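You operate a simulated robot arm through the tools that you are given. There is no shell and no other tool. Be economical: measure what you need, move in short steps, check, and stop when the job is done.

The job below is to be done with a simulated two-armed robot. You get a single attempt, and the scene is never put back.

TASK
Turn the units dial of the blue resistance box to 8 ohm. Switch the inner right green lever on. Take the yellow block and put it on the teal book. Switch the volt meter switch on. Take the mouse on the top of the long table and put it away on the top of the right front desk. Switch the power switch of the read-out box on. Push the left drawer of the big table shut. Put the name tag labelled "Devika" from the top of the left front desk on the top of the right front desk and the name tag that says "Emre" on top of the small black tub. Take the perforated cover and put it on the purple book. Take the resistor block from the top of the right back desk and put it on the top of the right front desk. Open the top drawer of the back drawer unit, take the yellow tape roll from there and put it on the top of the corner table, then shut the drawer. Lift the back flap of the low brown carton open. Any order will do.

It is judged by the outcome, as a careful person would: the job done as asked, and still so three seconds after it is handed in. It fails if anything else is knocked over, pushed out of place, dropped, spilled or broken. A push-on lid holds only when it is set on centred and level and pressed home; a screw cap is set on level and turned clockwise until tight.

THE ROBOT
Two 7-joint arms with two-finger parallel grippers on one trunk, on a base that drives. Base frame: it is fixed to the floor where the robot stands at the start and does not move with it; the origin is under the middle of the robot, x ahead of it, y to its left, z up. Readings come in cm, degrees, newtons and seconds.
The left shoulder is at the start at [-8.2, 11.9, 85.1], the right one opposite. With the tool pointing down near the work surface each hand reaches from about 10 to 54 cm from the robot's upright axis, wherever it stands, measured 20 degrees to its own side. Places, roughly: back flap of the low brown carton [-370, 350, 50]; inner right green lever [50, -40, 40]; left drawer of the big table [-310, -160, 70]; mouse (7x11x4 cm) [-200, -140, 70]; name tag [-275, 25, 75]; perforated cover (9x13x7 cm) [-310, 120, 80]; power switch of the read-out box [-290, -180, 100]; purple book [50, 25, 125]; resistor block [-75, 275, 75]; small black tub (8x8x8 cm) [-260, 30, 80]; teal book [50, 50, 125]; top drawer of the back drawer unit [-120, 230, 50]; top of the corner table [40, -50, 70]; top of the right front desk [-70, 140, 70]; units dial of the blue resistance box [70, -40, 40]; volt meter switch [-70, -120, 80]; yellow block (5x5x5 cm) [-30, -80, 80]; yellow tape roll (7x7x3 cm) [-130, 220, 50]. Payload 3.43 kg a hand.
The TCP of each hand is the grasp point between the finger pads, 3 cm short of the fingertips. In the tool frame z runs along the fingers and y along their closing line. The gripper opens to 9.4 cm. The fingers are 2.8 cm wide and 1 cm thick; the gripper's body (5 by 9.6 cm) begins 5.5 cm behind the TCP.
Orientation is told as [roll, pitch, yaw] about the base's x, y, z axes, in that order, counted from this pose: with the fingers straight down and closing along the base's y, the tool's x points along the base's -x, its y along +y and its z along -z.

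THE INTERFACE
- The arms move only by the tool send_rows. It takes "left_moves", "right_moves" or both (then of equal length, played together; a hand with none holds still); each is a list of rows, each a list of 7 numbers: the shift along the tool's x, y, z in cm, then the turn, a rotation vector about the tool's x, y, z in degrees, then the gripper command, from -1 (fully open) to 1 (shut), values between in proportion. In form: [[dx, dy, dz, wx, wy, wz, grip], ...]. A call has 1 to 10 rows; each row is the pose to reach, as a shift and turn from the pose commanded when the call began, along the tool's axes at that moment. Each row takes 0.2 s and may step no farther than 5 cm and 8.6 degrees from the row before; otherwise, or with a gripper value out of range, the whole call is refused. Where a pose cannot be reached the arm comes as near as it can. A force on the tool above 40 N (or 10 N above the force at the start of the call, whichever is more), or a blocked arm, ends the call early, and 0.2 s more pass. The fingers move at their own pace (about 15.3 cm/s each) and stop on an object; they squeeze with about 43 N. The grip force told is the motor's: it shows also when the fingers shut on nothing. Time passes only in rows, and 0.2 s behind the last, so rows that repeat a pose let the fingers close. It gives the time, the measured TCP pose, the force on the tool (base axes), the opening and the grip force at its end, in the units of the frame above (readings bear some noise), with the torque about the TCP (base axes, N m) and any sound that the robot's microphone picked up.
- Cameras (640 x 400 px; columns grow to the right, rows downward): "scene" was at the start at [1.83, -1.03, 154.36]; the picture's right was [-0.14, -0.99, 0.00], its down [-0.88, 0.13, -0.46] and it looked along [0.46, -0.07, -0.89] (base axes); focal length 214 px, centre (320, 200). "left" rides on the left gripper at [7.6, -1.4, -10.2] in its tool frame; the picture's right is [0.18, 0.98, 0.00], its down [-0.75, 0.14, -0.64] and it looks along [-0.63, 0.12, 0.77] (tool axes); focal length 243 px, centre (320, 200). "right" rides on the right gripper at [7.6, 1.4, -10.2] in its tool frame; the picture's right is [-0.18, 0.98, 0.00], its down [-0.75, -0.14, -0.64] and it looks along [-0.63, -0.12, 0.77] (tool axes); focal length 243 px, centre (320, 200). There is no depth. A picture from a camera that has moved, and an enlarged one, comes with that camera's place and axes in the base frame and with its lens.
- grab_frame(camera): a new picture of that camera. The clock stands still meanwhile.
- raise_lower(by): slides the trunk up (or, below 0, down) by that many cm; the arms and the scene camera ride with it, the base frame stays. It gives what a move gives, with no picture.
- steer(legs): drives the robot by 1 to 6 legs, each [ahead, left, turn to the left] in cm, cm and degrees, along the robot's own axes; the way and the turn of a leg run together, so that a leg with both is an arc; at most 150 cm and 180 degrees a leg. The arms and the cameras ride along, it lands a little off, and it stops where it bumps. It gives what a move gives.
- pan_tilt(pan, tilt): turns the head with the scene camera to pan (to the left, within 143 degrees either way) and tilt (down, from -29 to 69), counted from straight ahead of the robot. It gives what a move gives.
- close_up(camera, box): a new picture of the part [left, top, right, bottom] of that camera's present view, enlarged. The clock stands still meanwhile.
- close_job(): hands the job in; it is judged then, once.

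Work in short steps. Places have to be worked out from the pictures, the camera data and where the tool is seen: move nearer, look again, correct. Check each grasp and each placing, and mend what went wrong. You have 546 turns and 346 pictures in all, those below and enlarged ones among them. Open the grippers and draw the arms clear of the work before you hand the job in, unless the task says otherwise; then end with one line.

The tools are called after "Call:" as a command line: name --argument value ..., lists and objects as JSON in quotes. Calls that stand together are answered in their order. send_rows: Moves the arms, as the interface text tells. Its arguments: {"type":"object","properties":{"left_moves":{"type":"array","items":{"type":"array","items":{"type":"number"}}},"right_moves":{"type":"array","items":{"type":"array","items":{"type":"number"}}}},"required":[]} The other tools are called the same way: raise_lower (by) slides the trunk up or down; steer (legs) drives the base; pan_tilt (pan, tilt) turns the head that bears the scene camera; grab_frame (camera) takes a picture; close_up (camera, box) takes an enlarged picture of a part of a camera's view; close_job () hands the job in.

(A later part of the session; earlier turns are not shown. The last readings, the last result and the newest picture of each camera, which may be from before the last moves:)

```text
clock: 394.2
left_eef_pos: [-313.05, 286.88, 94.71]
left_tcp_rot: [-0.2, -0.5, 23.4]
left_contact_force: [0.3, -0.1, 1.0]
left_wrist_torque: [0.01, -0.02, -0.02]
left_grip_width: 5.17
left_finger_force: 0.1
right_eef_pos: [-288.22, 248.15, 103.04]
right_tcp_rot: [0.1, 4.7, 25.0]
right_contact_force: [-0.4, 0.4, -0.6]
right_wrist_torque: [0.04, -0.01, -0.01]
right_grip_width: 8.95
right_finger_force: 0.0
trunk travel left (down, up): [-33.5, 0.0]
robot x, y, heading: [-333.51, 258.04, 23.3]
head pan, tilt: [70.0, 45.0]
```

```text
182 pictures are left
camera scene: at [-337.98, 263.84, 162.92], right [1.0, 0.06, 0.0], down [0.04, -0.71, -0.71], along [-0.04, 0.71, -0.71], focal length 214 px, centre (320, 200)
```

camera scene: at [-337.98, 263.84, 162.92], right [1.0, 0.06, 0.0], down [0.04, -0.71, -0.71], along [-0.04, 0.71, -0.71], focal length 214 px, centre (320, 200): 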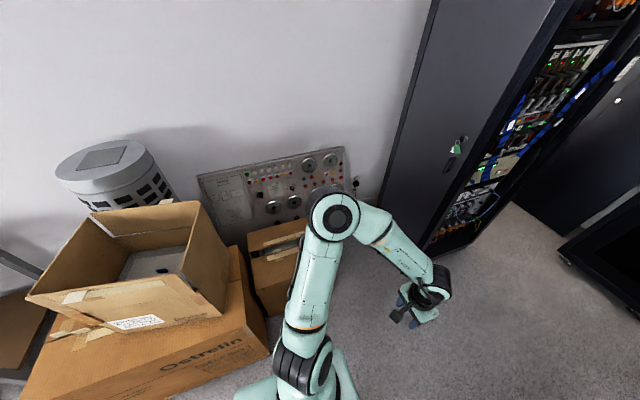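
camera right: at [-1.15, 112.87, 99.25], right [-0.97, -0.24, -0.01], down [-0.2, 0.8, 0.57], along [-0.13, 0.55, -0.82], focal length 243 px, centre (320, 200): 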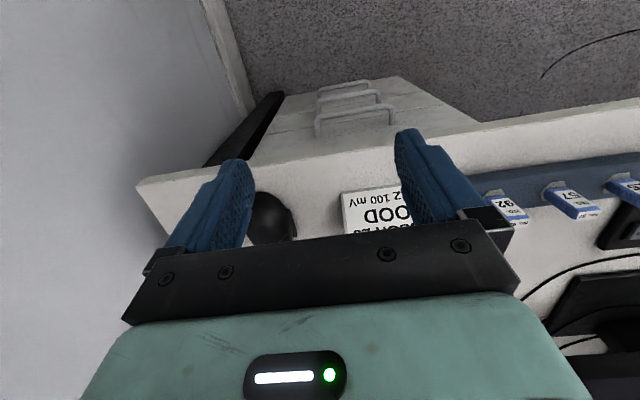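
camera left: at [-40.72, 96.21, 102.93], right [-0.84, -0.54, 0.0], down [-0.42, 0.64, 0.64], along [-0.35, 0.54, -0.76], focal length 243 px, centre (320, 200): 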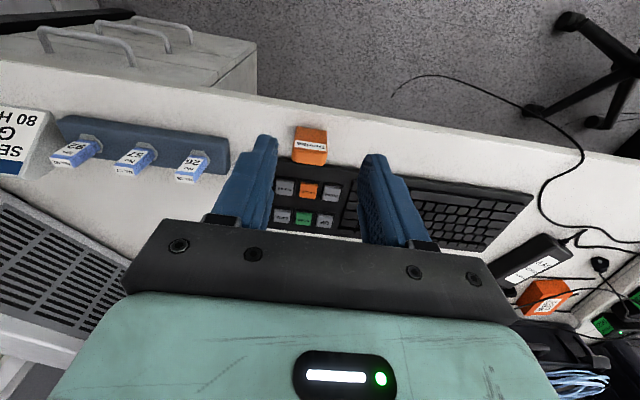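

Call:
steer --legs '[[26, 0, 0], [0, 0, 89]]'

Call:
pan_tilt --pan 15 --tilt 50

Call:
grab_frame --camera "scene"

Call:
grab_frame --camera "left"

```text
clock: 399.9
left_eef_pos: [-338.43, 288.53, 94.65]
left_tcp_rot: [-0.2, -0.4, 112.7]
left_contact_force: [0.0, 1.2, 0.1]
left_wrist_torque: [0.01, 0.0, 0.01]
left_grip_width: 5.15
left_finger_force: 0.0
right_eef_pos: [-299.48, 313.03, 103.17]
right_tcp_rot: [0.0, 4.7, 114.4]
right_contact_force: [1.6, 0.2, 0.3]
right_wrist_torque: [-0.03, 0.0, 0.0]
right_grip_width: 8.92
right_finger_force: 0.0
trunk travel left (down, up): [-33.5, 0.0]
robot x, y, heading: [-309.21, 267.96, 112.9]
head pan, tilt: [70.0, 45.0]
```

```text
clock: 401.1
left_eef_pos: [-338.38, 288.4, 94.69]
left_tcp_rot: [-0.1, -0.5, 112.6]
left_contact_force: [-0.3, -0.1, -1.3]
left_wrist_torque: [0.03, 0.01, 0.03]
left_grip_width: 5.18
left_finger_force: 0.1
right_eef_pos: [-299.57, 313.03, 103.15]
right_tcp_rot: [0.1, 4.8, 114.4]
right_contact_force: [-0.3, 0.5, 0.1]
right_wrist_torque: [0.01, 0.01, -0.01]
right_grip_width: 8.89
right_finger_force: 0.1
trunk travel left (down, up): [-33.5, 0.0]
robot x, y, heading: [-309.03, 267.84, 113.0]
head pan, tilt: [15.0, 50.0]
```

```text
181 pictures are left
camera scene: at [-312.47, 269.74, 162.23], right [0.79, 0.61, 0.0], down [0.47, -0.61, -0.64], along [-0.39, 0.51, -0.77], focal length 214 px, centre (320, 200)
```

scene: 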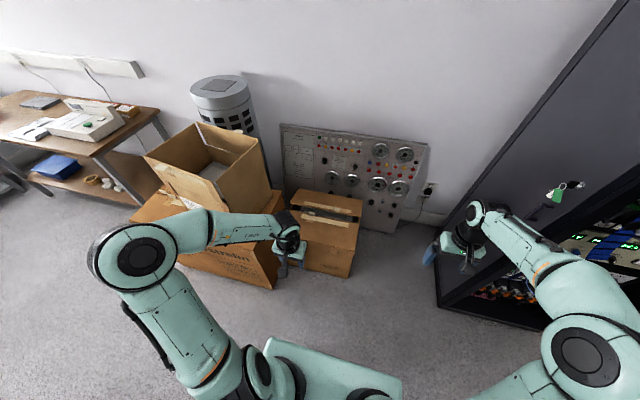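

```text
180 pictures are left
camera left: at [-334.1, 281.88, 104.88], right [-0.84, -0.55, 0.0], down [-0.42, 0.64, 0.65], along [-0.35, 0.54, -0.76], focal length 243 px, centre (320, 200)
```

left: 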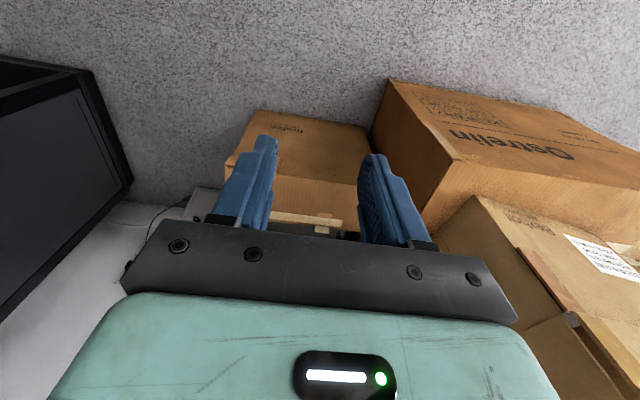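

Call:
close_up --camera "scene" --box '[240, 160, 400, 290]'

```text
3.08 times, centred on (320, 225) of scene
camera zoom: at [-312.47, 269.74, 162.23], right [0.79, 0.61, 0.0], down [0.47, -0.61, -0.64], along [-0.39, 0.51, -0.77], focal length 660 px, centre (320, 123)
```

zoom: 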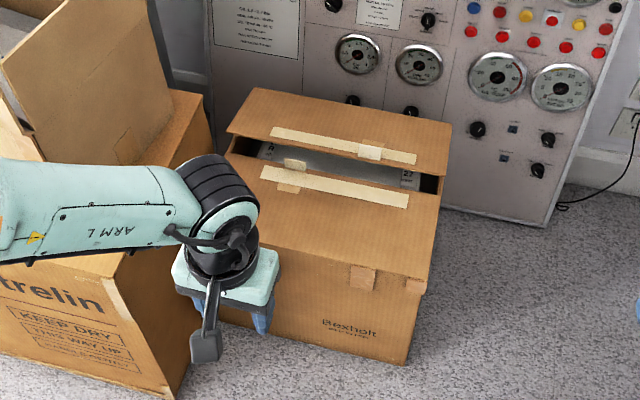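

Back flap's free edge is at e2≈-451, slightly raised, hinge at e2≈-469. Tuck the right hand back, drive 28 ahead, and lower the trunk.

Call:
send_rows --right_moves '[[4, -2, 0, 0, 0, 0, -0.9], [8, -4, 0, 0, 0, 0, -0.9], [12, -6, 0, 0, 0, 0, -0.9], [15, -8, 0, 0, 0, 0, -0.9]]'

Call:
steer --legs '[[28, 0, -0.8]]'

Call:
send_rows --left_moves '[[0, -2.5, 0, 0, -8, 0, 0.3], [0, -5, 0, 0, -16, 0, 1], [0, -7.5, 0, 0, -24, 0, 1], [0, -10, 0, 0, -32, 0, 1], [0, -12.5, 0, 0, -40, 0, 1], [0, -14, 0, 0, -48, 0, 1], [0, -14, 0, 0, -56, 0, 1], [0, -14, 0, 0, -64, 0, 1]]'

Call:
raise_lower --by -22

Call:
grab_frame --camera "left"

Call:
grab_frame --camera "scene"

```text
clock: 402.1
left_eef_pos: [-338.25, 288.49, 94.78]
left_tcp_rot: [-0.2, -0.4, 112.7]
left_contact_force: [0.4, -0.4, 0.0]
left_wrist_torque: [0.0, 0.0, 0.0]
left_grip_width: 5.18
left_finger_force: 0.0
right_eef_pos: [-286.06, 302.73, 104.22]
right_tcp_rot: [0.1, 4.7, 114.5]
right_contact_force: [0.0, 0.1, -0.4]
right_wrist_torque: [0.01, 0.03, -0.01]
right_grip_width: 8.95
right_finger_force: 0.0
trunk travel left (down, up): [-33.5, 0.0]
robot x, y, heading: [-309.44, 268.2, 112.7]
head pan, tilt: [15.0, 50.0]
```

```text
clock: 404.1
left_eef_pos: [-348.57, 314.7, 94.63]
left_tcp_rot: [-0.3, -0.4, 111.7]
left_contact_force: [0.9, 0.7, -0.5]
left_wrist_torque: [-0.02, -0.01, -0.02]
left_grip_width: 5.16
left_finger_force: 0.1
right_eef_pos: [-296.2, 328.24, 104.28]
right_tcp_rot: [0.1, 4.7, 113.5]
right_contact_force: [0.4, -0.1, -0.1]
right_wrist_torque: [0.0, -0.02, -0.01]
right_grip_width: 8.93
right_finger_force: 0.1
trunk travel left (down, up): [-33.5, 0.0]
robot x, y, heading: [-319.79, 293.83, 111.9]
head pan, tilt: [15.0, 50.0]
```

```text
clock: 405.9
left_eef_pos: [-333.23, 325.48, 94.2]
left_tcp_rot: [-0.6, -64.5, 112.3]
left_contact_force: [-0.5, 0.5, -0.6]
left_wrist_torque: [0.02, -0.02, 0.01]
left_grip_width: 0.0
left_finger_force: 33.1
left hand out of reach, approached as far as the arm can: row 4, 5, 6, 7, 8
right_eef_pos: [-296.07, 328.28, 104.25]
right_tcp_rot: [0.2, 4.7, 113.5]
right_contact_force: [-0.2, 0.2, 0.1]
right_wrist_torque: [0.0, -0.03, 0.03]
right_grip_width: 8.93
right_finger_force: 0.0
trunk travel left (down, up): [-33.5, 0.0]
robot x, y, heading: [-319.74, 294.0, 111.7]
head pan, tilt: [15.0, 50.0]
```

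```text
clock: 408.2
left_eef_pos: [-333.31, 325.53, 72.03]
left_tcp_rot: [-0.4, -64.4, 112.1]
left_contact_force: [-0.1, 0.7, 0.1]
left_wrist_torque: [-0.02, 0.02, 0.02]
left_grip_width: 0.0
left_finger_force: 32.9
right_eef_pos: [-296.02, 328.21, 82.25]
right_tcp_rot: [0.1, 4.8, 113.6]
right_contact_force: [-0.4, -0.1, 0.5]
right_wrist_torque: [-0.01, 0.03, 0.01]
right_grip_width: 8.95
right_finger_force: 0.0
trunk travel left (down, up): [-11.5, 22.0]
robot x, y, heading: [-319.83, 293.8, 111.7]
head pan, tilt: [15.0, 50.0]
```

```text
178 pictures are left
camera left: at [-327.29, 314.25, 69.66], right [-0.88, -0.44, -0.17], down [-0.04, -0.29, 0.96], along [-0.47, 0.85, 0.24], focal length 243 px, centre (320, 200)
```

left: 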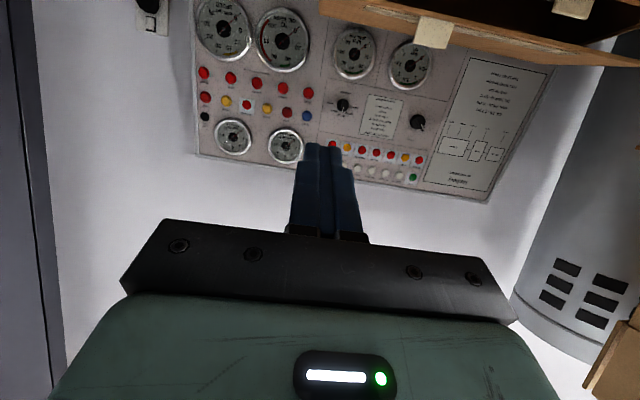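

```text
177 pictures are left
camera scene: at [-323.65, 297.2, 139.78], right [0.8, 0.6, 0.0], down [0.46, -0.61, -0.64], along [-0.39, 0.51, -0.77], focal length 214 px, centre (320, 200)
```

scene: 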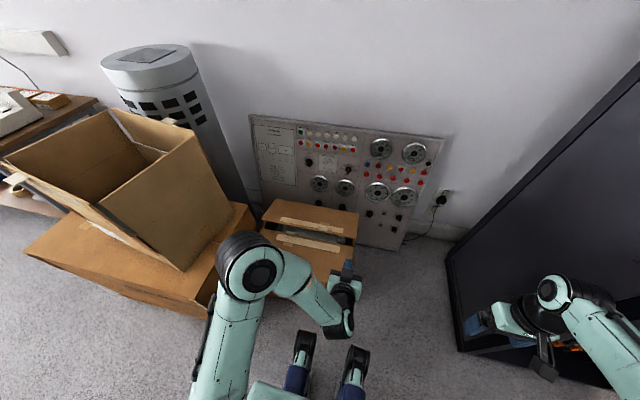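

Call:
close_up --camera "scene" --box '[240, 180, 400, 300]'

```text
3.33 times, centred on (320, 240) of scene
camera zoom: at [-323.65, 297.2, 139.78], right [0.8, 0.6, 0.0], down [0.46, -0.61, -0.64], along [-0.39, 0.51, -0.77], focal length 715 px, centre (320, 67)
```

zoom: 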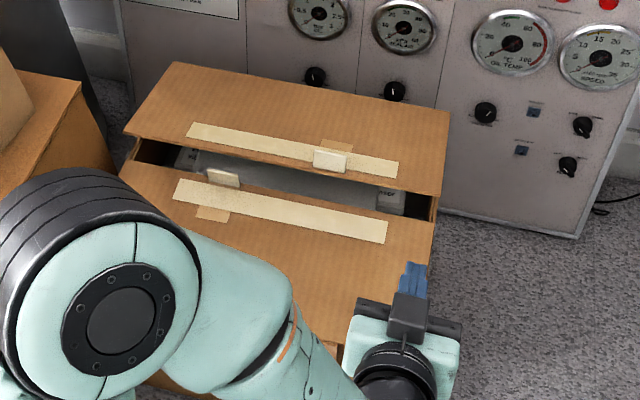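

Call:
send_rows --left_moves '[[-2, 1, -1, 0, 8, 0, 1], [-4, 2, -2, 0, 16, 0, 1], [-6, 3, -3, 0, 24, 0, 1], [-8, 4, -4, 0, 32, 0, 1]]'

Call:
grab_frame --camera "left"

```text
clock: 409.2
left_eef_pos: [-336.98, 323.75, 81.12]
left_tcp_rot: [-0.3, -32.5, 112.0]
left_contact_force: [0.5, -0.4, 0.2]
left_wrist_torque: [0.0, -0.02, 0.01]
left_grip_width: 0.0
left_finger_force: 32.5
right_eef_pos: [-296.24, 328.23, 82.3]
right_tcp_rot: [0.1, 4.7, 113.5]
right_contact_force: [-0.2, 0.1, 0.0]
right_wrist_torque: [-0.02, -0.01, 0.01]
right_grip_width: 8.92
right_finger_force: 0.1
trunk travel left (down, up): [-11.5, 22.0]
robot x, y, heading: [-320.02, 293.69, 111.8]
head pan, tilt: [15.0, 50.0]
```

```text
175 pictures are left
camera left: at [-331.21, 313.14, 85.59], right [-0.85, -0.51, -0.1], down [-0.24, 0.22, 0.95], along [-0.46, 0.83, -0.31], focal length 243 px, centre (320, 200)
```

left: 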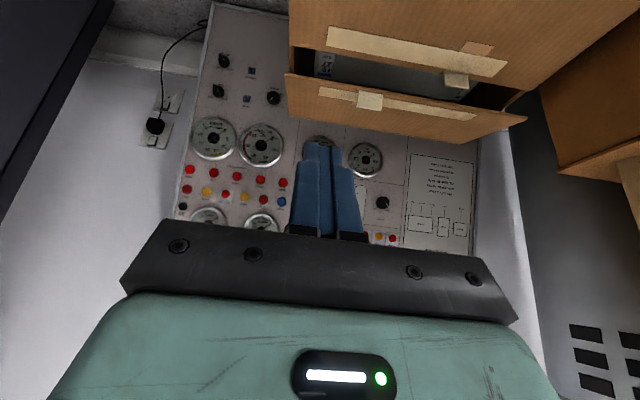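

Flap: hinge at e2≈-468.6, z≈47; free edge at e2≈-445.5, z≈57.5 (a 9 cm gap). Lower the closed fingers, tilted 50°, in front of the gap.

Call:
send_rows --left_moves '[[1.7, 1.2, 3.7, 0, -2.5, 0, 1], [3.4, 2.4, 7.4, 0, -5, 0, 1], [5, 3.5, 11, 0, -7.5, 0, 1], [6.7, 4.6, 14.7, 0, -10, 0, 1], [8.4, 5.8, 18.4, 0, -12.5, 0, 1], [10, 7, 22, 0, -15, 0, 1], [11.7, 8, 25.7, 0, -17.5, 0, 1]]'

Call:
grab_frame --camera "left"

Call:
close_up --camera "scene" --box '[240, 180, 400, 300]'

```text
clock: 410.8
left_eef_pos: [-345.69, 324.37, 52.96]
left_tcp_rot: [-0.5, -50.0, 112.0]
left_contact_force: [-0.3, 0.0, 0.8]
left_wrist_torque: [0.02, -0.02, -0.05]
left_grip_width: 0.0
left_finger_force: 33.0
right_eef_pos: [-296.15, 328.33, 82.37]
right_tcp_rot: [0.2, 4.7, 113.5]
right_contact_force: [-0.2, -1.3, 0.0]
right_wrist_torque: [0.0, 0.01, 0.01]
right_grip_width: 8.93
right_finger_force: 0.1
trunk travel left (down, up): [-11.5, 22.0]
robot x, y, heading: [-319.6, 293.55, 111.8]
head pan, tilt: [15.0, 50.0]
```

```text
174 pictures are left
camera left: at [-339.7, 313.02, 53.83], right [-0.87, -0.47, -0.15], down [-0.13, -0.06, 0.99], along [-0.48, 0.88, -0.01], focal length 243 px, centre (320, 200)
```

left: 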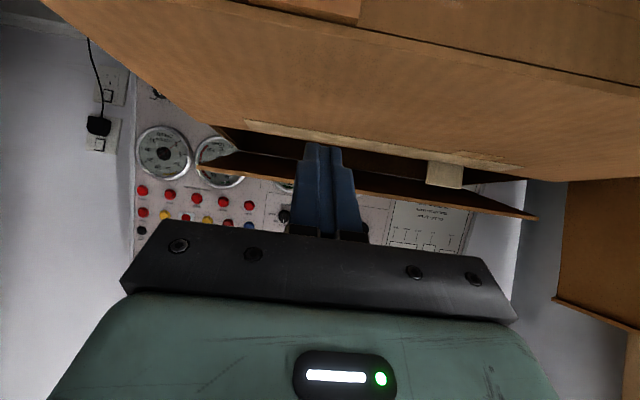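

```text
3.33 times, centred on (320, 240) of scene
camera zoom: at [-323.68, 297.23, 139.77], right [0.8, 0.6, 0.0], down [0.46, -0.61, -0.64], along [-0.39, 0.51, -0.77], focal length 715 px, centre (320, 67)
```

zoom: 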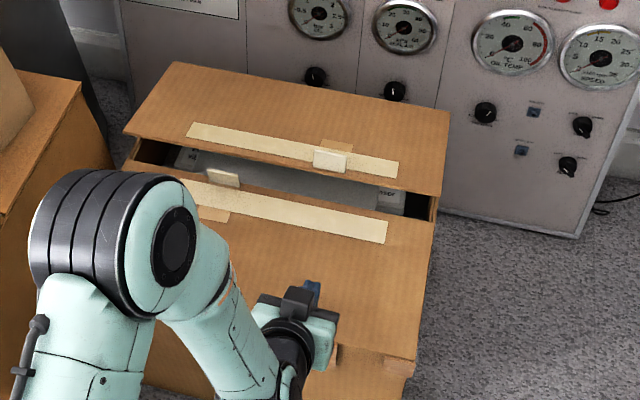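

Edge is really at z≈51.8 and the front flap at ≈46. Lower to 49.6 and slide the fingers in under the back flap.

Call:
send_rows --left_moves '[[2.6, 0, 2.2, 0, 0, 0, 1], [0, 0, 5.3, 0, 0, 0, 1], [-2.5, 0, 8.3, 0, 0, 0, 1], [-5, 0, 11.3, 0, 0, 0, 1], [-7.4, 0, 14.1, 0, 0, 0, 1]]'

Call:
grab_frame --camera "left"

Call:
close_up --camera "scene" --box '[240, 180, 400, 300]'

```text
clock: 412.0
left_eef_pos: [-351.66, 338.79, 49.54]
left_tcp_rot: [-0.3, -49.9, 112.0]
left_contact_force: [-0.3, -0.2, -0.3]
left_wrist_torque: [-0.02, 0.01, -0.01]
left_grip_width: 0.03
left_finger_force: 33.1
right_eef_pos: [-296.25, 328.22, 82.33]
right_tcp_rot: [0.1, 4.6, 113.5]
right_contact_force: [-0.5, -0.6, -0.2]
right_wrist_torque: [0.03, 0.0, -0.02]
right_grip_width: 8.92
right_finger_force: 0.0
trunk travel left (down, up): [-11.5, 22.0]
robot x, y, heading: [-319.96, 293.8, 111.8]
head pan, tilt: [15.0, 50.0]
```

```text
172 pictures are left
camera left: at [-345.62, 327.41, 50.28], right [-0.87, -0.48, -0.14], down [-0.13, -0.06, 0.99], along [-0.48, 0.88, -0.01], focal length 243 px, centre (320, 200)
```

left: 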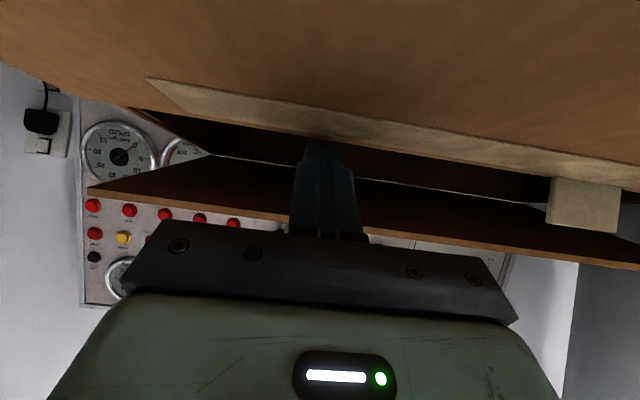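

```text
3.33 times, centred on (320, 240) of scene
camera zoom: at [-323.66, 297.23, 139.77], right [0.8, 0.6, 0.0], down [0.46, -0.61, -0.64], along [-0.39, 0.51, -0.77], focal length 715 px, centre (320, 67)
```

zoom: 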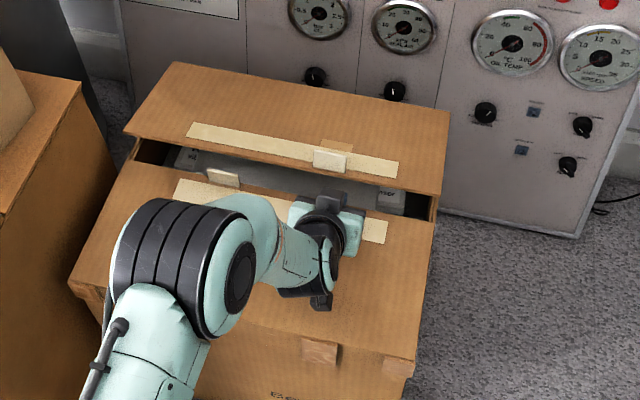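

Now forward 4 cm and lift in an arc.

Call:
send_rows --left_moves '[[-2.6, 0, 3.1, 0, 0, 0, 1], [-5.5, 0, 1.9, 0, 0, 0, 1], [-8.6, 0, -0.7, 0, 0, 0, 1], [-11.6, 0, -3.2, 0, 0, 0, 1], [-15.3, 0, -5, 0, 0, 0, 1]]'

Call:
close_up --camera "scene" --box '[240, 150, 400, 270]'

Call:
grab_frame --camera "left"

```text
clock: 413.2
left_eef_pos: [-353.72, 344.4, 64.31]
left_tcp_rot: [-0.3, -49.9, 112.0]
left_contact_force: [-1.4, -1.1, 0.0]
left_wrist_torque: [0.0, -0.04, -0.01]
left_grip_width: 0.0
left_finger_force: 32.9
right_eef_pos: [-296.12, 328.34, 82.31]
right_tcp_rot: [0.2, 4.7, 113.5]
right_contact_force: [0.6, 0.2, 0.6]
right_wrist_torque: [0.01, -0.05, 0.02]
right_grip_width: 8.95
right_finger_force: 0.1
trunk travel left (down, up): [-11.5, 22.0]
robot x, y, heading: [-320.13, 293.6, 111.7]
head pan, tilt: [15.0, 50.0]
```

```text
3.33 times, centred on (320, 210) of scene
camera zoom: at [-323.63, 297.19, 139.77], right [0.8, 0.6, 0.0], down [0.46, -0.61, -0.64], along [-0.39, 0.51, -0.77], focal length 715 px, centre (320, 167)
```

zoom: 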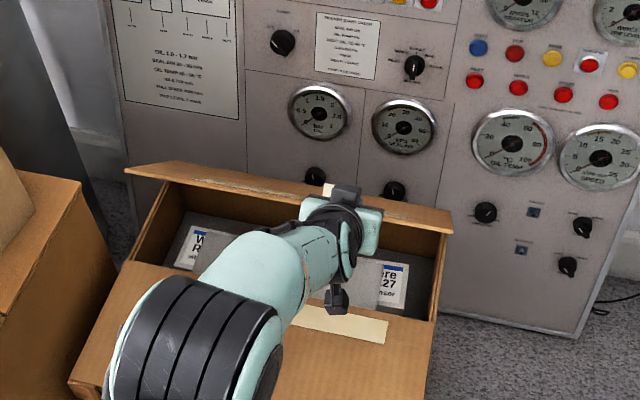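

```text
169 pictures are left
camera left: at [-347.65, 333.02, 65.14], right [-0.87, -0.47, -0.14], down [-0.13, -0.06, 0.99], along [-0.48, 0.88, -0.01], focal length 243 px, centre (320, 200)
```

left: 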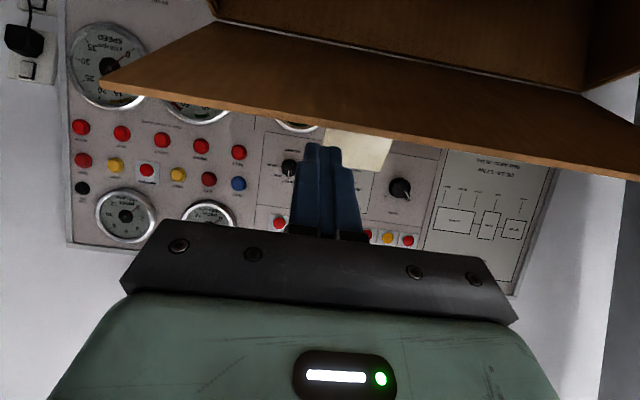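

Flap is up about 50°. Lower the tip a bit and push forward against its underside.

Call:
send_rows --left_moves '[[1, 0, 4.3, 0, 0, 0, 1], [2.3, 0, 5.6, 0, 0, 0, 1], [-0.5, 0, 8.2, 0, 0, 0, 1], [-3.6, 0, 10.5, 0, 0, 0, 1], [-7, 0, 12.5, 0, 0, 0, 1]]'

Call:
close_up --camera "scene" --box '[240, 150, 400, 270]'

Call:
grab_frame --camera "left"

```text
clock: 414.4
left_eef_pos: [-357.4, 352.91, 60.61]
left_tcp_rot: [-0.2, -50.1, 112.0]
left_contact_force: [4.1, -21.9, 20.2]
left_wrist_torque: [-0.37, 0.17, 0.12]
left_grip_width: 0.0
left_finger_force: 33.2
left hand out of reach, approached as far as the arm can: row 4, 5
right_eef_pos: [-296.03, 328.15, 82.38]
right_tcp_rot: [0.2, 4.5, 113.6]
right_contact_force: [-0.5, 0.5, -0.1]
right_wrist_torque: [0.02, 0.01, 0.03]
right_grip_width: 8.92
right_finger_force: 0.1
trunk travel left (down, up): [-11.5, 22.0]
robot x, y, heading: [-319.89, 293.86, 111.8]
head pan, tilt: [15.0, 50.0]
```

```text
3.33 times, centred on (320, 210) of scene
camera zoom: at [-323.49, 296.81, 139.8], right [0.8, 0.6, 0.0], down [0.46, -0.61, -0.65], along [-0.39, 0.52, -0.76], focal length 715 px, centre (320, 167)
```

zoom: 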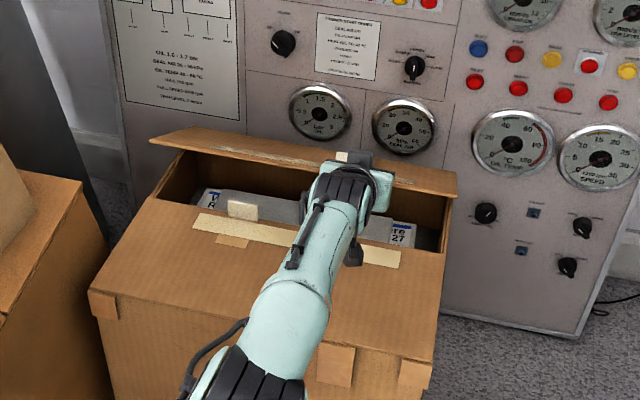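

```text
167 pictures are left
camera left: at [-351.26, 341.53, 61.35], right [-0.87, -0.48, -0.14], down [-0.13, -0.06, 0.99], along [-0.48, 0.88, -0.01], focal length 243 px, centre (320, 200)
```

left: 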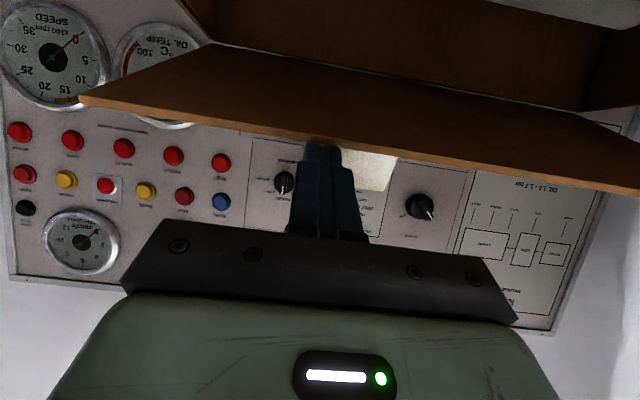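

The finger slipped over the flap. Back out and look again.

Call:
send_rows --left_moves '[[0.2, 0, -4.8, 0, 0, 0, 1], [2, 0, -8.5, 0, 0, 0, 1], [4.6, 0, -11.7, 0, 0, 0, 1], [7.1, 0, -14.7, 0, 0, 0, 1], [10.5, 0, -17.1, 0, 0, 0, 1]]'

Call:
grab_frame --camera "left"

Call:
close_up --camera "scene" --box '[240, 150, 400, 270]'

```text
clock: 414.8
left_eef_pos: [-356.68, 351.92, 66.71]
left_tcp_rot: [-0.5, -54.9, 112.1]
left_contact_force: [5.5, -19.3, 51.9]
left_wrist_torque: [0.67, 0.61, 0.11]
left_grip_width: 0.0
left_finger_force: 33.2
right_eef_pos: [-295.94, 327.79, 82.51]
right_tcp_rot: [0.1, 4.4, 113.5]
right_contact_force: [-0.1, 0.2, 0.3]
right_wrist_torque: [-0.01, 0.0, 0.02]
right_grip_width: 8.91
right_finger_force: 0.1
trunk travel left (down, up): [-11.5, 22.0]
robot x, y, heading: [-319.88, 293.87, 111.9]
head pan, tilt: [15.0, 50.0]
stopped in row 2 (left hand): the force on the tool passed its limit at 56 N (the readings are from after the stop); the commanded pose is now the measured one
```

```text
166 pictures are left
camera left: at [-350.63, 340.39, 66.53], right [-0.87, -0.46, -0.16], down [-0.1, -0.14, 0.98], along [-0.48, 0.88, 0.08], focal length 243 px, centre (320, 200)
```

left: 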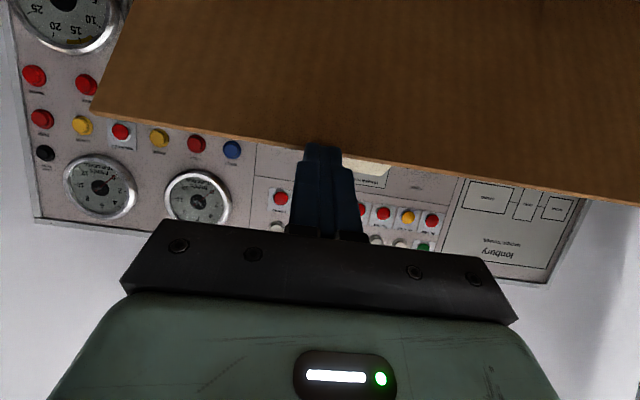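

```text
3.33 times, centred on (320, 210) of scene
camera zoom: at [-323.3, 296.49, 139.85], right [0.8, 0.6, 0.0], down [0.46, -0.61, -0.65], along [-0.39, 0.52, -0.76], focal length 715 px, centre (320, 167)
```

zoom: 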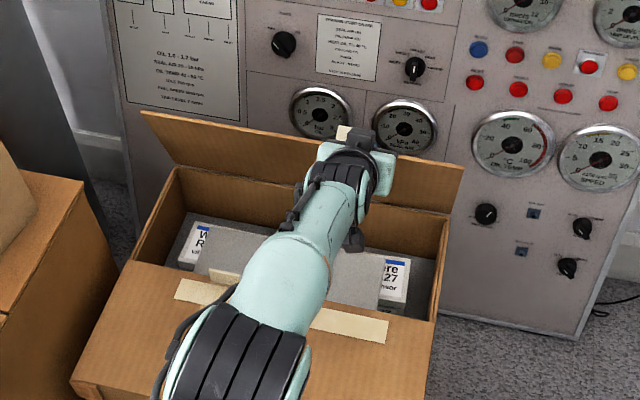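

The flap is now up ~75° with the fingertip at its edge. Ease back 3 cm and look.

Call:
send_rows --left_moves '[[1, 0, -1.2, 0, 0, 0, 1], [2, 0, -2.4, 0, 0, 0, 1]]'

Call:
grab_frame --camera "left"

Call:
close_up --camera "scene" --box '[240, 150, 400, 270]'

```text
clock: 415.4
left_eef_pos: [-355.34, 348.79, 65.03]
left_tcp_rot: [-0.6, -53.2, 112.2]
left_contact_force: [9.2, -13.7, 28.9]
left_wrist_torque: [0.37, 0.13, 0.02]
left_grip_width: 0.0
left_finger_force: 32.9
right_eef_pos: [-296.2, 328.1, 82.32]
right_tcp_rot: [0.1, 4.6, 113.5]
right_contact_force: [-0.3, -0.4, -0.2]
right_wrist_torque: [0.04, 0.0, 0.04]
right_grip_width: 8.91
right_finger_force: 0.1
trunk travel left (down, up): [-11.5, 22.0]
robot x, y, heading: [-319.82, 293.81, 111.7]
head pan, tilt: [15.0, 50.0]
```

```text
164 pictures are left
camera left: at [-349.3, 337.34, 65.21], right [-0.87, -0.47, -0.15], down [-0.11, -0.11, 0.99], along [-0.48, 0.88, 0.04], focal length 243 px, centre (320, 200)
```

left: 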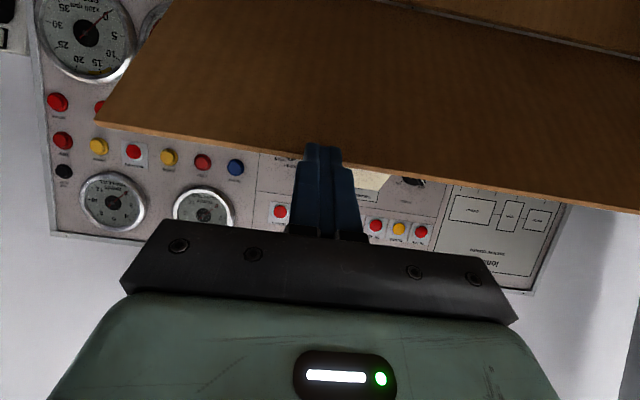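

```text
3.33 times, centred on (320, 210) of scene
camera zoom: at [-323.44, 296.87, 139.78], right [0.8, 0.6, 0.0], down [0.46, -0.61, -0.65], along [-0.39, 0.52, -0.76], focal length 715 px, centre (320, 167)
```

zoom: 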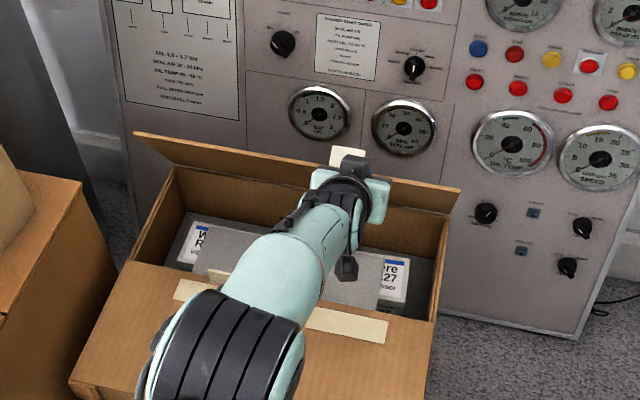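

Retreat down and back to re-insert deeper under the flap.

Call:
send_rows --left_moves '[[3.5, 0, -3, 0, 0, 0, 1], [7.9, 0, -4.7, 0, 0, 0, 1], [12.8, 0, -5.4, 0, 0, 0, 1], [17.2, 0, -4.6, 0, 0, 0, 1], [21, 0, -3, 0, 0, 0, 1]]'

Call:
grab_frame --camera "left"

Call:
close_up --camera "scene" --box '[240, 150, 400, 270]'

```text
clock: 416.6
left_eef_pos: [-349.9, 334.63, 49.83]
left_tcp_rot: [-0.4, -52.7, 112.1]
left_contact_force: [0.0, 0.0, 1.5]
left_wrist_torque: [-0.04, -0.01, 0.02]
left_grip_width: 0.02
left_finger_force: 33.0
right_eef_pos: [-296.29, 328.27, 82.3]
right_tcp_rot: [0.1, 4.8, 113.6]
right_contact_force: [0.1, 0.3, -0.2]
right_wrist_torque: [0.02, -0.01, -0.01]
right_grip_width: 8.88
right_finger_force: 0.1
trunk travel left (down, up): [-11.5, 22.0]
robot x, y, heading: [-319.7, 293.83, 111.7]
head pan, tilt: [15.0, 50.0]
```

```text
162 pictures are left
camera left: at [-343.84, 323.19, 49.96], right [-0.87, -0.47, -0.15], down [-0.12, -0.1, 0.99], along [-0.48, 0.88, 0.04], focal length 243 px, centre (320, 200)
```

left: 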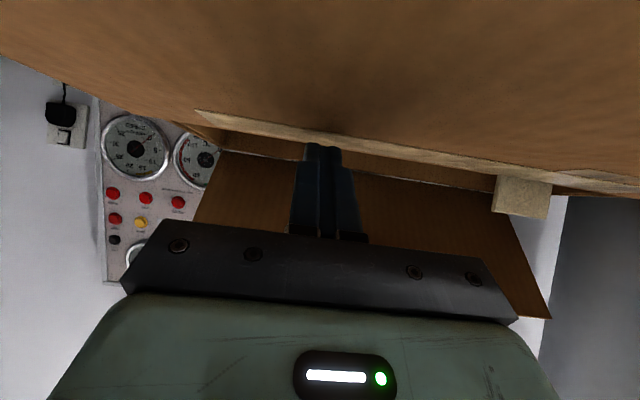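

```text
3.33 times, centred on (320, 210) of scene
camera zoom: at [-323.7, 297.25, 139.77], right [0.8, 0.6, 0.0], down [0.46, -0.61, -0.64], along [-0.39, 0.51, -0.77], focal length 715 px, centre (320, 167)
```

zoom: 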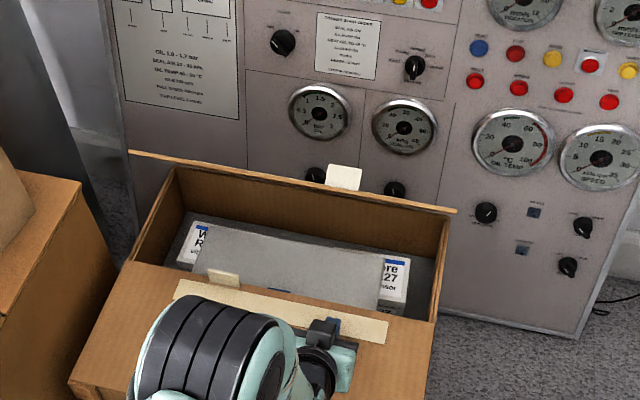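

The flap holds at ~48° by itself. Drive 6 cm nearer and push its inner face from inside.

Call:
send_rows --left_moves '[[-2.4, 0, -1.8, 0, 0, 0, 1]]'

Call:
steer --legs '[[6, 0, 0]]'

Call:
send_rows --left_moves '[[-1.8, 0, 2.4, 0, 0, 0, 1], [-3.6, 0, 4.8, 0, 0, 0, 1], [-6, 0, 7, 0, 0, 0, 1], [-8.4, 0, 9.2, 0, 0, 0, 1], [-10.8, 0, 11.4, 0, 0, 0, 1]]'

Call:
grab_frame --camera "left"

Call:
close_up --camera "scene" --box '[240, 150, 400, 270]'

```text
clock: 417.0
left_eef_pos: [-349.87, 334.54, 52.7]
left_tcp_rot: [-0.4, -52.8, 112.0]
left_contact_force: [-0.7, -0.1, 0.0]
left_wrist_torque: [0.01, -0.03, -0.01]
left_grip_width: 0.0
left_finger_force: 32.5
right_eef_pos: [-296.17, 328.33, 82.33]
right_tcp_rot: [0.0, 4.8, 113.5]
right_contact_force: [0.3, -0.4, 0.2]
right_wrist_torque: [0.0, -0.02, 0.01]
right_grip_width: 8.95
right_finger_force: 0.1
trunk travel left (down, up): [-11.5, 22.0]
robot x, y, heading: [-320.14, 293.68, 111.9]
head pan, tilt: [15.0, 50.0]
```

```text
clock: 418.0
left_eef_pos: [-352.14, 340.12, 52.75]
left_tcp_rot: [-0.5, -52.6, 112.1]
left_contact_force: [-1.0, 0.3, 0.1]
left_wrist_torque: [0.01, 0.0, 0.0]
left_grip_width: 0.01
left_finger_force: 32.6
right_eef_pos: [-298.46, 334.05, 82.27]
right_tcp_rot: [0.1, 4.8, 113.5]
right_contact_force: [-0.5, 1.0, -0.8]
right_wrist_torque: [-0.02, 0.02, 0.02]
right_grip_width: 8.89
right_finger_force: 0.1
trunk travel left (down, up): [-11.5, 22.0]
robot x, y, heading: [-322.34, 299.49, 111.8]
head pan, tilt: [15.0, 50.0]
```

```text
clock: 419.2
left_eef_pos: [-357.92, 354.45, 54.2]
left_tcp_rot: [-0.4, -52.6, 111.9]
left_contact_force: [0.2, -0.2, -0.7]
left_wrist_torque: [-0.02, 0.0, 0.01]
left_grip_width: 0.0
left_finger_force: 33.1
right_eef_pos: [-298.33, 333.84, 82.14]
right_tcp_rot: [0.1, 4.9, 113.6]
right_contact_force: [-0.4, 0.1, -0.2]
right_wrist_torque: [0.0, 0.01, -0.04]
right_grip_width: 8.94
right_finger_force: 0.0
trunk travel left (down, up): [-11.5, 22.0]
robot x, y, heading: [-322.37, 299.55, 111.7]
head pan, tilt: [15.0, 50.0]
```

```text
160 pictures are left
camera left: at [-351.86, 343.08, 54.41], right [-0.87, -0.47, -0.15], down [-0.12, -0.1, 0.99], along [-0.48, 0.88, 0.04], focal length 243 px, centre (320, 200)
```

left: 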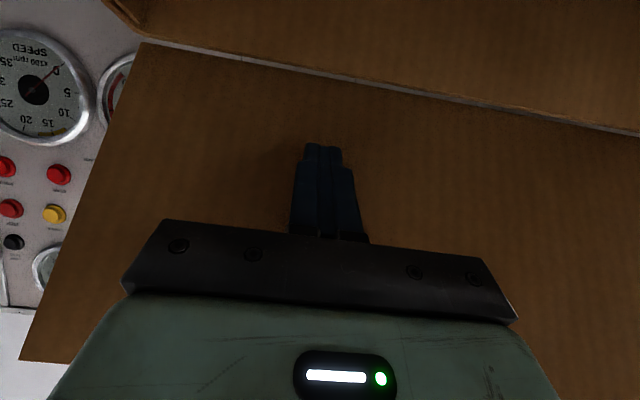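

```text
3.33 times, centred on (320, 210) of scene
camera zoom: at [-325.91, 302.8, 139.77], right [0.8, 0.6, 0.0], down [0.46, -0.61, -0.64], along [-0.39, 0.51, -0.77], focal length 715 px, centre (320, 167)
```

zoom: 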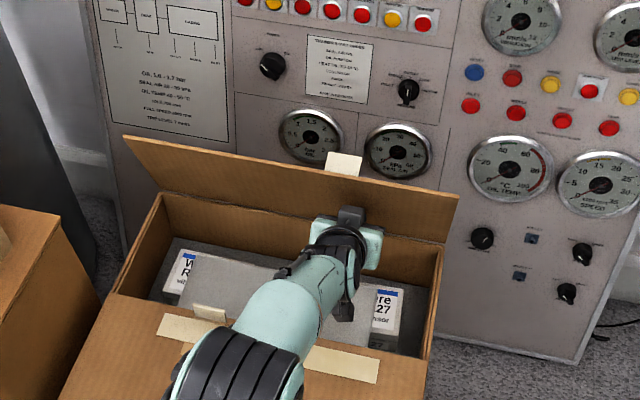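

Working: flap ~75° with the finger on its inner face. Keep pushing back and up.

Call:
send_rows --left_moves '[[-2.6, 0, 1.8, 0, 0, 0, 1], [-5.2, 0, 3.6, 0, 0, 0, 1], [-7.8, 0, 5.4, 0, 0, 0, 1], [-9.8, 0, 6.4, 0, 0, 0, 1]]'

Call:
close_up --camera "scene" --box '[240, 150, 400, 270]'

```text
clock: 420.2
left_eef_pos: [-359.87, 358.82, 59.45]
left_tcp_rot: [-0.4, -52.6, 112.0]
left_contact_force: [0.2, 0.1, -0.1]
left_wrist_torque: [0.0, 0.01, 0.01]
left_grip_width: 0.0
left_finger_force: 33.1
left hand out of reach, approached as far as the arm can: row 2, 3, 4
right_eef_pos: [-298.57, 333.91, 82.33]
right_tcp_rot: [0.1, 4.7, 113.5]
right_contact_force: [0.0, -0.4, 0.6]
right_wrist_torque: [0.02, -0.02, -0.01]
right_grip_width: 8.93
right_finger_force: 0.0
trunk travel left (down, up): [-11.5, 22.0]
robot x, y, heading: [-322.3, 299.0, 112.1]
head pan, tilt: [15.0, 50.0]
```

```text
3.33 times, centred on (320, 210) of scene
camera zoom: at [-325.94, 302.81, 139.77], right [0.8, 0.6, 0.0], down [0.46, -0.61, -0.64], along [-0.39, 0.51, -0.77], focal length 715 px, centre (320, 167)
```

zoom: 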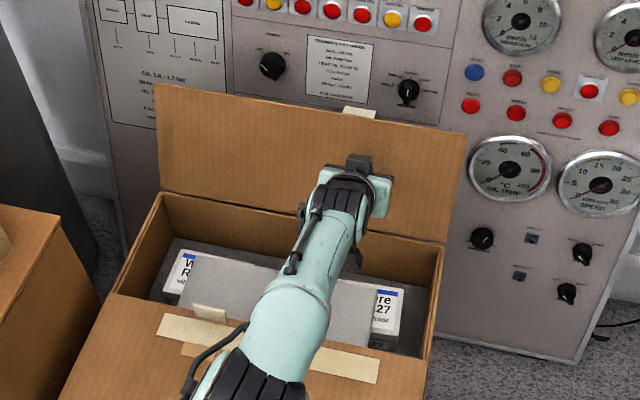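

Nearly vertical/past. Flatten the wrist to push a little further.

Call:
send_rows --left_moves '[[-1.5, 0, 0.5, 0, -8, 0, 1], [-3, 0, 1.5, 0, -16, 0, 1], [-4.5, 0, 3, 0, -24, 0, 1], [-5, 0, 4.5, 0, -28, 0, 1]]'

Call:
close_up --camera "scene" --box '[240, 150, 400, 270]'

Call:
grab_frame --camera "right"

```text
clock: 421.2
left_eef_pos: [-360.64, 361.11, 61.3]
left_tcp_rot: [-1.2, -79.8, 113.0]
left_contact_force: [-0.7, -0.1, 0.7]
left_wrist_torque: [0.0, 0.01, -0.04]
left_grip_width: 0.0
left_finger_force: 33.2
left hand out of reach, approached as far as the arm can: row 2, 3, 4
right_eef_pos: [-298.41, 333.91, 82.24]
right_tcp_rot: [0.1, 4.7, 113.6]
right_contact_force: [0.1, -0.1, 0.2]
right_wrist_torque: [-0.04, 0.04, -0.02]
right_grip_width: 8.95
right_finger_force: 0.1
trunk travel left (down, up): [-11.5, 22.0]
robot x, y, heading: [-322.4, 299.09, 111.8]
head pan, tilt: [15.0, 50.0]
```

```text
3.33 times, centred on (320, 210) of scene
camera zoom: at [-325.88, 302.77, 139.78], right [0.8, 0.6, 0.0], down [0.46, -0.61, -0.64], along [-0.39, 0.51, -0.77], focal length 715 px, centre (320, 167)
```

zoom: 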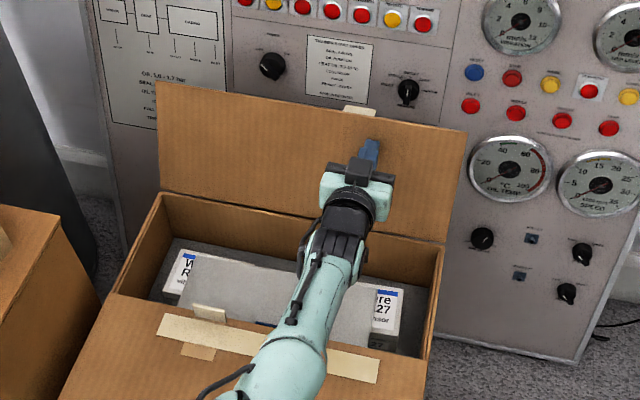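

```text
156 pictures are left
camera right: at [-297.09, 327.21, 93.13], right [-0.97, -0.22, -0.01], down [-0.19, 0.79, 0.58], along [-0.12, 0.57, -0.82], focal length 243 px, centre (320, 200)
```

right: 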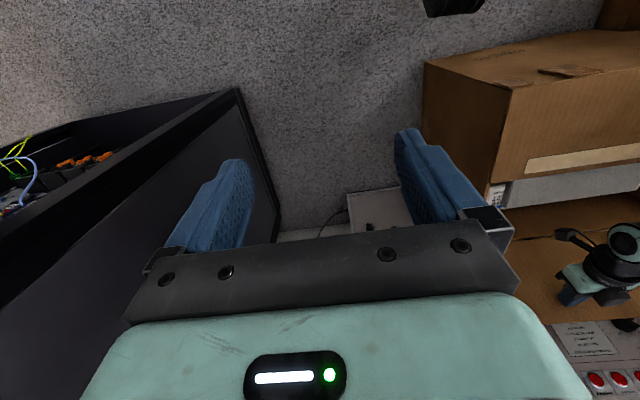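

Flap is past vertical (~104°). Withdraw the hand and check it stays.

Call:
send_rows --left_moves '[[-2.4, 0, -3.4, 0, 0, 0, 1], [-4.7, 0, -7.6, 0, 0, 0, 1], [-5.9, 0, -12, 0, 0, 0, 1], [-6.3, 0, -16.2, 0, 0, 0, 1], [-6.6, 0, -20.3, 0, 0, 0, 1]]'

Call:
steer --legs '[[-25, 0, 0]]'

Call:
raise_lower --by 22

Call:
grab_frame --camera "scene"

```text
clock: 422.4
left_eef_pos: [-353.57, 343.77, 71.36]
left_tcp_rot: [-1.2, -80.7, 112.9]
left_contact_force: [0.0, -0.5, -0.3]
left_wrist_torque: [0.02, 0.02, -0.01]
left_grip_width: 0.0
left_finger_force: 33.0
right_eef_pos: [-298.45, 333.76, 82.3]
right_tcp_rot: [0.1, 4.8, 113.5]
right_contact_force: [-0.9, 0.2, -0.4]
right_wrist_torque: [0.0, -0.05, 0.0]
right_grip_width: 8.94
right_finger_force: 0.0
trunk travel left (down, up): [-11.5, 22.0]
robot x, y, heading: [-322.22, 299.13, 111.8]
head pan, tilt: [15.0, 50.0]
```

```text
clock: 424.2
left_eef_pos: [-344.48, 320.79, 71.29]
left_tcp_rot: [-1.3, -80.7, 113.1]
left_contact_force: [-0.3, 0.6, 0.2]
left_wrist_torque: [-0.01, 0.01, -0.01]
left_grip_width: 0.02
left_finger_force: 33.0
right_eef_pos: [-289.2, 310.87, 82.26]
right_tcp_rot: [0.1, 4.7, 113.5]
right_contact_force: [0.6, -0.7, 1.2]
right_wrist_torque: [0.05, -0.01, 0.0]
right_grip_width: 8.93
right_finger_force: 0.0
trunk travel left (down, up): [-11.5, 22.0]
robot x, y, heading: [-313.15, 276.18, 111.8]
head pan, tilt: [15.0, 50.0]
```

```text
clock: 426.5
left_eef_pos: [-344.47, 320.63, 93.26]
left_tcp_rot: [-1.3, -80.6, 113.1]
left_contact_force: [-0.8, 0.5, 0.4]
left_wrist_torque: [0.01, 0.02, -0.02]
left_grip_width: 0.01
left_finger_force: 33.3
right_eef_pos: [-289.1, 310.66, 104.26]
right_tcp_rot: [0.1, 4.8, 113.5]
right_contact_force: [-0.1, -0.6, 0.0]
right_wrist_torque: [-0.01, 0.0, -0.02]
right_grip_width: 8.93
right_finger_force: 0.1
trunk travel left (down, up): [-33.5, 0.0]
robot x, y, heading: [-312.75, 276.18, 111.9]
head pan, tilt: [15.0, 50.0]
```

```text
155 pictures are left
camera scene: at [-316.0, 278.07, 162.23], right [0.8, 0.6, 0.0], down [0.46, -0.61, -0.64], along [-0.39, 0.51, -0.77], focal length 214 px, centre (320, 200)
```

scene: 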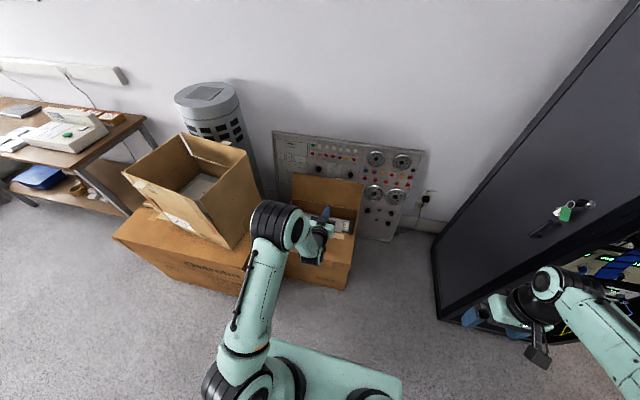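

Flap stays open. Fold the left hand back to vertical, then drive along the back aisle to the right back desk.

Call:
send_rows --left_moves '[[-1, 0, -2, 0, 8, 0, 0.5], [-2, 0, -4, 0, 16, 0, 0], [-3, 0, -6, 0, 24, 0, -0.5], [-4, 0, -8, 0, 32, 0, -0.5], [-5, 0, -10, 0, 40, 0, -0.5], [-6, 0, -12, 0, 48, 0, -0.5], [-6, 0, -14, 0, 56, 0, -0.5], [-6, 0, -16, 0, 64, 0, -0.5], [-6, 0, -18, 0, 72, 0, -0.5], [-6, 0, -20, 0, 80, 0, -0.5]]'

Call:
steer --legs '[[0, 0, -90], [0, 6, 0], [140, 0, 0]]'

Call:
pan_tilt --pan -70 --tilt 30

Call:
grab_frame --camera "scene"

```text
clock: 428.7
left_eef_pos: [-337.67, 303.4, 102.44]
left_tcp_rot: [-0.2, -0.5, 111.7]
left_contact_force: [0.6, 0.1, -0.6]
left_wrist_torque: [0.01, 0.02, 0.0]
left_grip_width: 7.08
left_finger_force: 0.1
right_eef_pos: [-289.33, 310.79, 104.2]
right_tcp_rot: [0.2, 4.7, 113.4]
right_contact_force: [-0.4, 0.5, 0.4]
right_wrist_torque: [-0.01, -0.02, -0.03]
right_grip_width: 8.92
right_finger_force: 0.0
trunk travel left (down, up): [-33.5, 0.0]
robot x, y, heading: [-312.63, 276.25, 111.9]
head pan, tilt: [15.0, 50.0]
```

```text
clock: 440.4
left_eef_pos: [-155.9, 357.65, 102.53]
left_tcp_rot: [-0.2, -0.8, 21.4]
left_contact_force: [-0.1, 1.0, -0.2]
left_wrist_torque: [0.01, 0.0, -0.04]
left_grip_width: 7.02
left_finger_force: 0.2
right_eef_pos: [-148.5, 309.25, 104.33]
right_tcp_rot: [0.0, 4.7, 23.3]
right_contact_force: [0.1, -0.2, -0.1]
right_wrist_torque: [0.01, 0.02, 0.01]
right_grip_width: 8.95
right_finger_force: 0.0
trunk travel left (down, up): [-33.5, 0.0]
robot x, y, heading: [-182.91, 332.69, 21.6]
head pan, tilt: [15.0, 50.0]
```

```text
clock: 442.0
left_eef_pos: [-155.69, 357.82, 102.6]
left_tcp_rot: [-0.2, -0.7, 21.5]
left_contact_force: [-0.2, -0.2, 0.2]
left_wrist_torque: [-0.04, -0.05, -0.02]
left_grip_width: 7.04
left_finger_force: 0.2
right_eef_pos: [-148.55, 309.3, 104.36]
right_tcp_rot: [0.2, 4.8, 23.3]
right_contact_force: [0.1, -0.4, -1.7]
right_wrist_torque: [-0.02, -0.01, -0.02]
right_grip_width: 8.96
right_finger_force: 0.2
trunk travel left (down, up): [-33.5, 0.0]
robot x, y, heading: [-182.9, 332.77, 21.8]
head pan, tilt: [-70.0, 30.0]
```

```text
154 pictures are left
camera scene: at [-181.21, 324.59, 165.18], right [-0.75, -0.66, 0.0], down [-0.33, 0.37, -0.87], along [0.58, -0.65, -0.5], focal length 214 px, centre (320, 200)
```

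scene: 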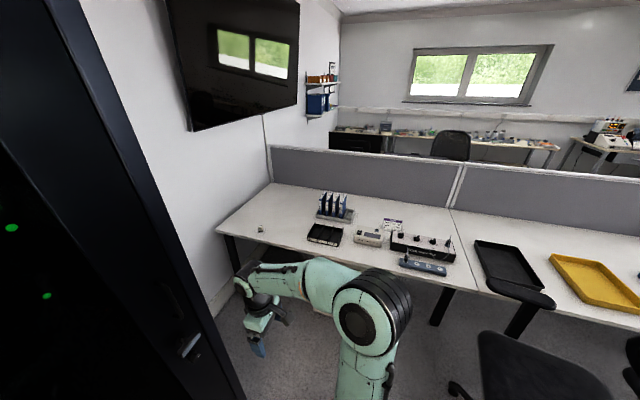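

Call:
steer --legs '[[0, 0, -90], [30, 0, 0]]'

Call:
pan_tilt --pan 0 --tilt 50

Call:
grab_frame --camera "scene"

```text
clock: 448.0
left_eef_pos: [-148.7, 276.96, 102.52]
left_tcp_rot: [-0.2, -0.6, -69.9]
left_contact_force: [0.2, -0.7, -0.3]
left_wrist_torque: [0.0, 0.01, 0.01]
left_grip_width: 7.06
left_finger_force: 0.1
right_eef_pos: [-197.36, 270.92, 104.26]
right_tcp_rot: [0.1, 4.7, -68.2]
right_contact_force: [0.7, 0.6, 0.3]
right_wrist_torque: [-0.01, 0.02, 0.02]
right_grip_width: 8.95
right_finger_force: 0.0
trunk travel left (down, up): [-33.5, 0.0]
robot x, y, heading: [-172.56, 304.92, -69.7]
head pan, tilt: [-70.0, 30.0]
```

```text
clock: 449.4
left_eef_pos: [-148.62, 276.96, 102.49]
left_tcp_rot: [-0.1, -0.6, -69.9]
left_contact_force: [0.1, 0.3, 0.1]
left_wrist_torque: [0.02, 0.01, 0.0]
left_grip_width: 7.05
left_finger_force: 0.0
right_eef_pos: [-197.28, 270.91, 104.32]
right_tcp_rot: [0.1, 4.7, -68.2]
right_contact_force: [-0.3, -0.5, 0.7]
right_wrist_torque: [0.02, 0.03, -0.03]
right_grip_width: 8.91
right_finger_force: 0.1
trunk travel left (down, up): [-33.5, 0.0]
robot x, y, heading: [-172.56, 304.46, -69.9]
head pan, tilt: [0.0, 50.0]
```

```text
153 pictures are left
camera scene: at [-171.52, 301.57, 162.23], right [-0.94, -0.34, 0.0], down [-0.26, 0.72, -0.64], along [0.22, -0.6, -0.77], focal length 214 px, centre (320, 200)
```

scene: 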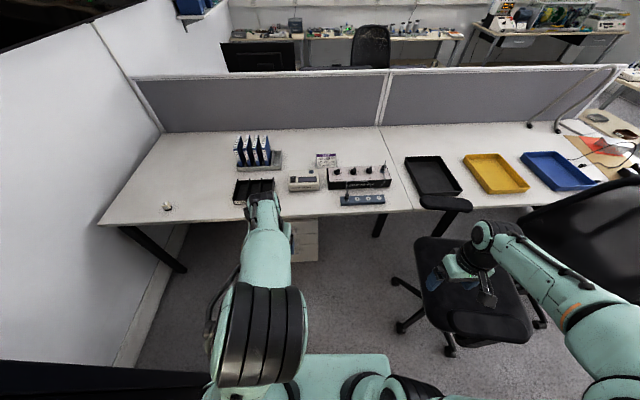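

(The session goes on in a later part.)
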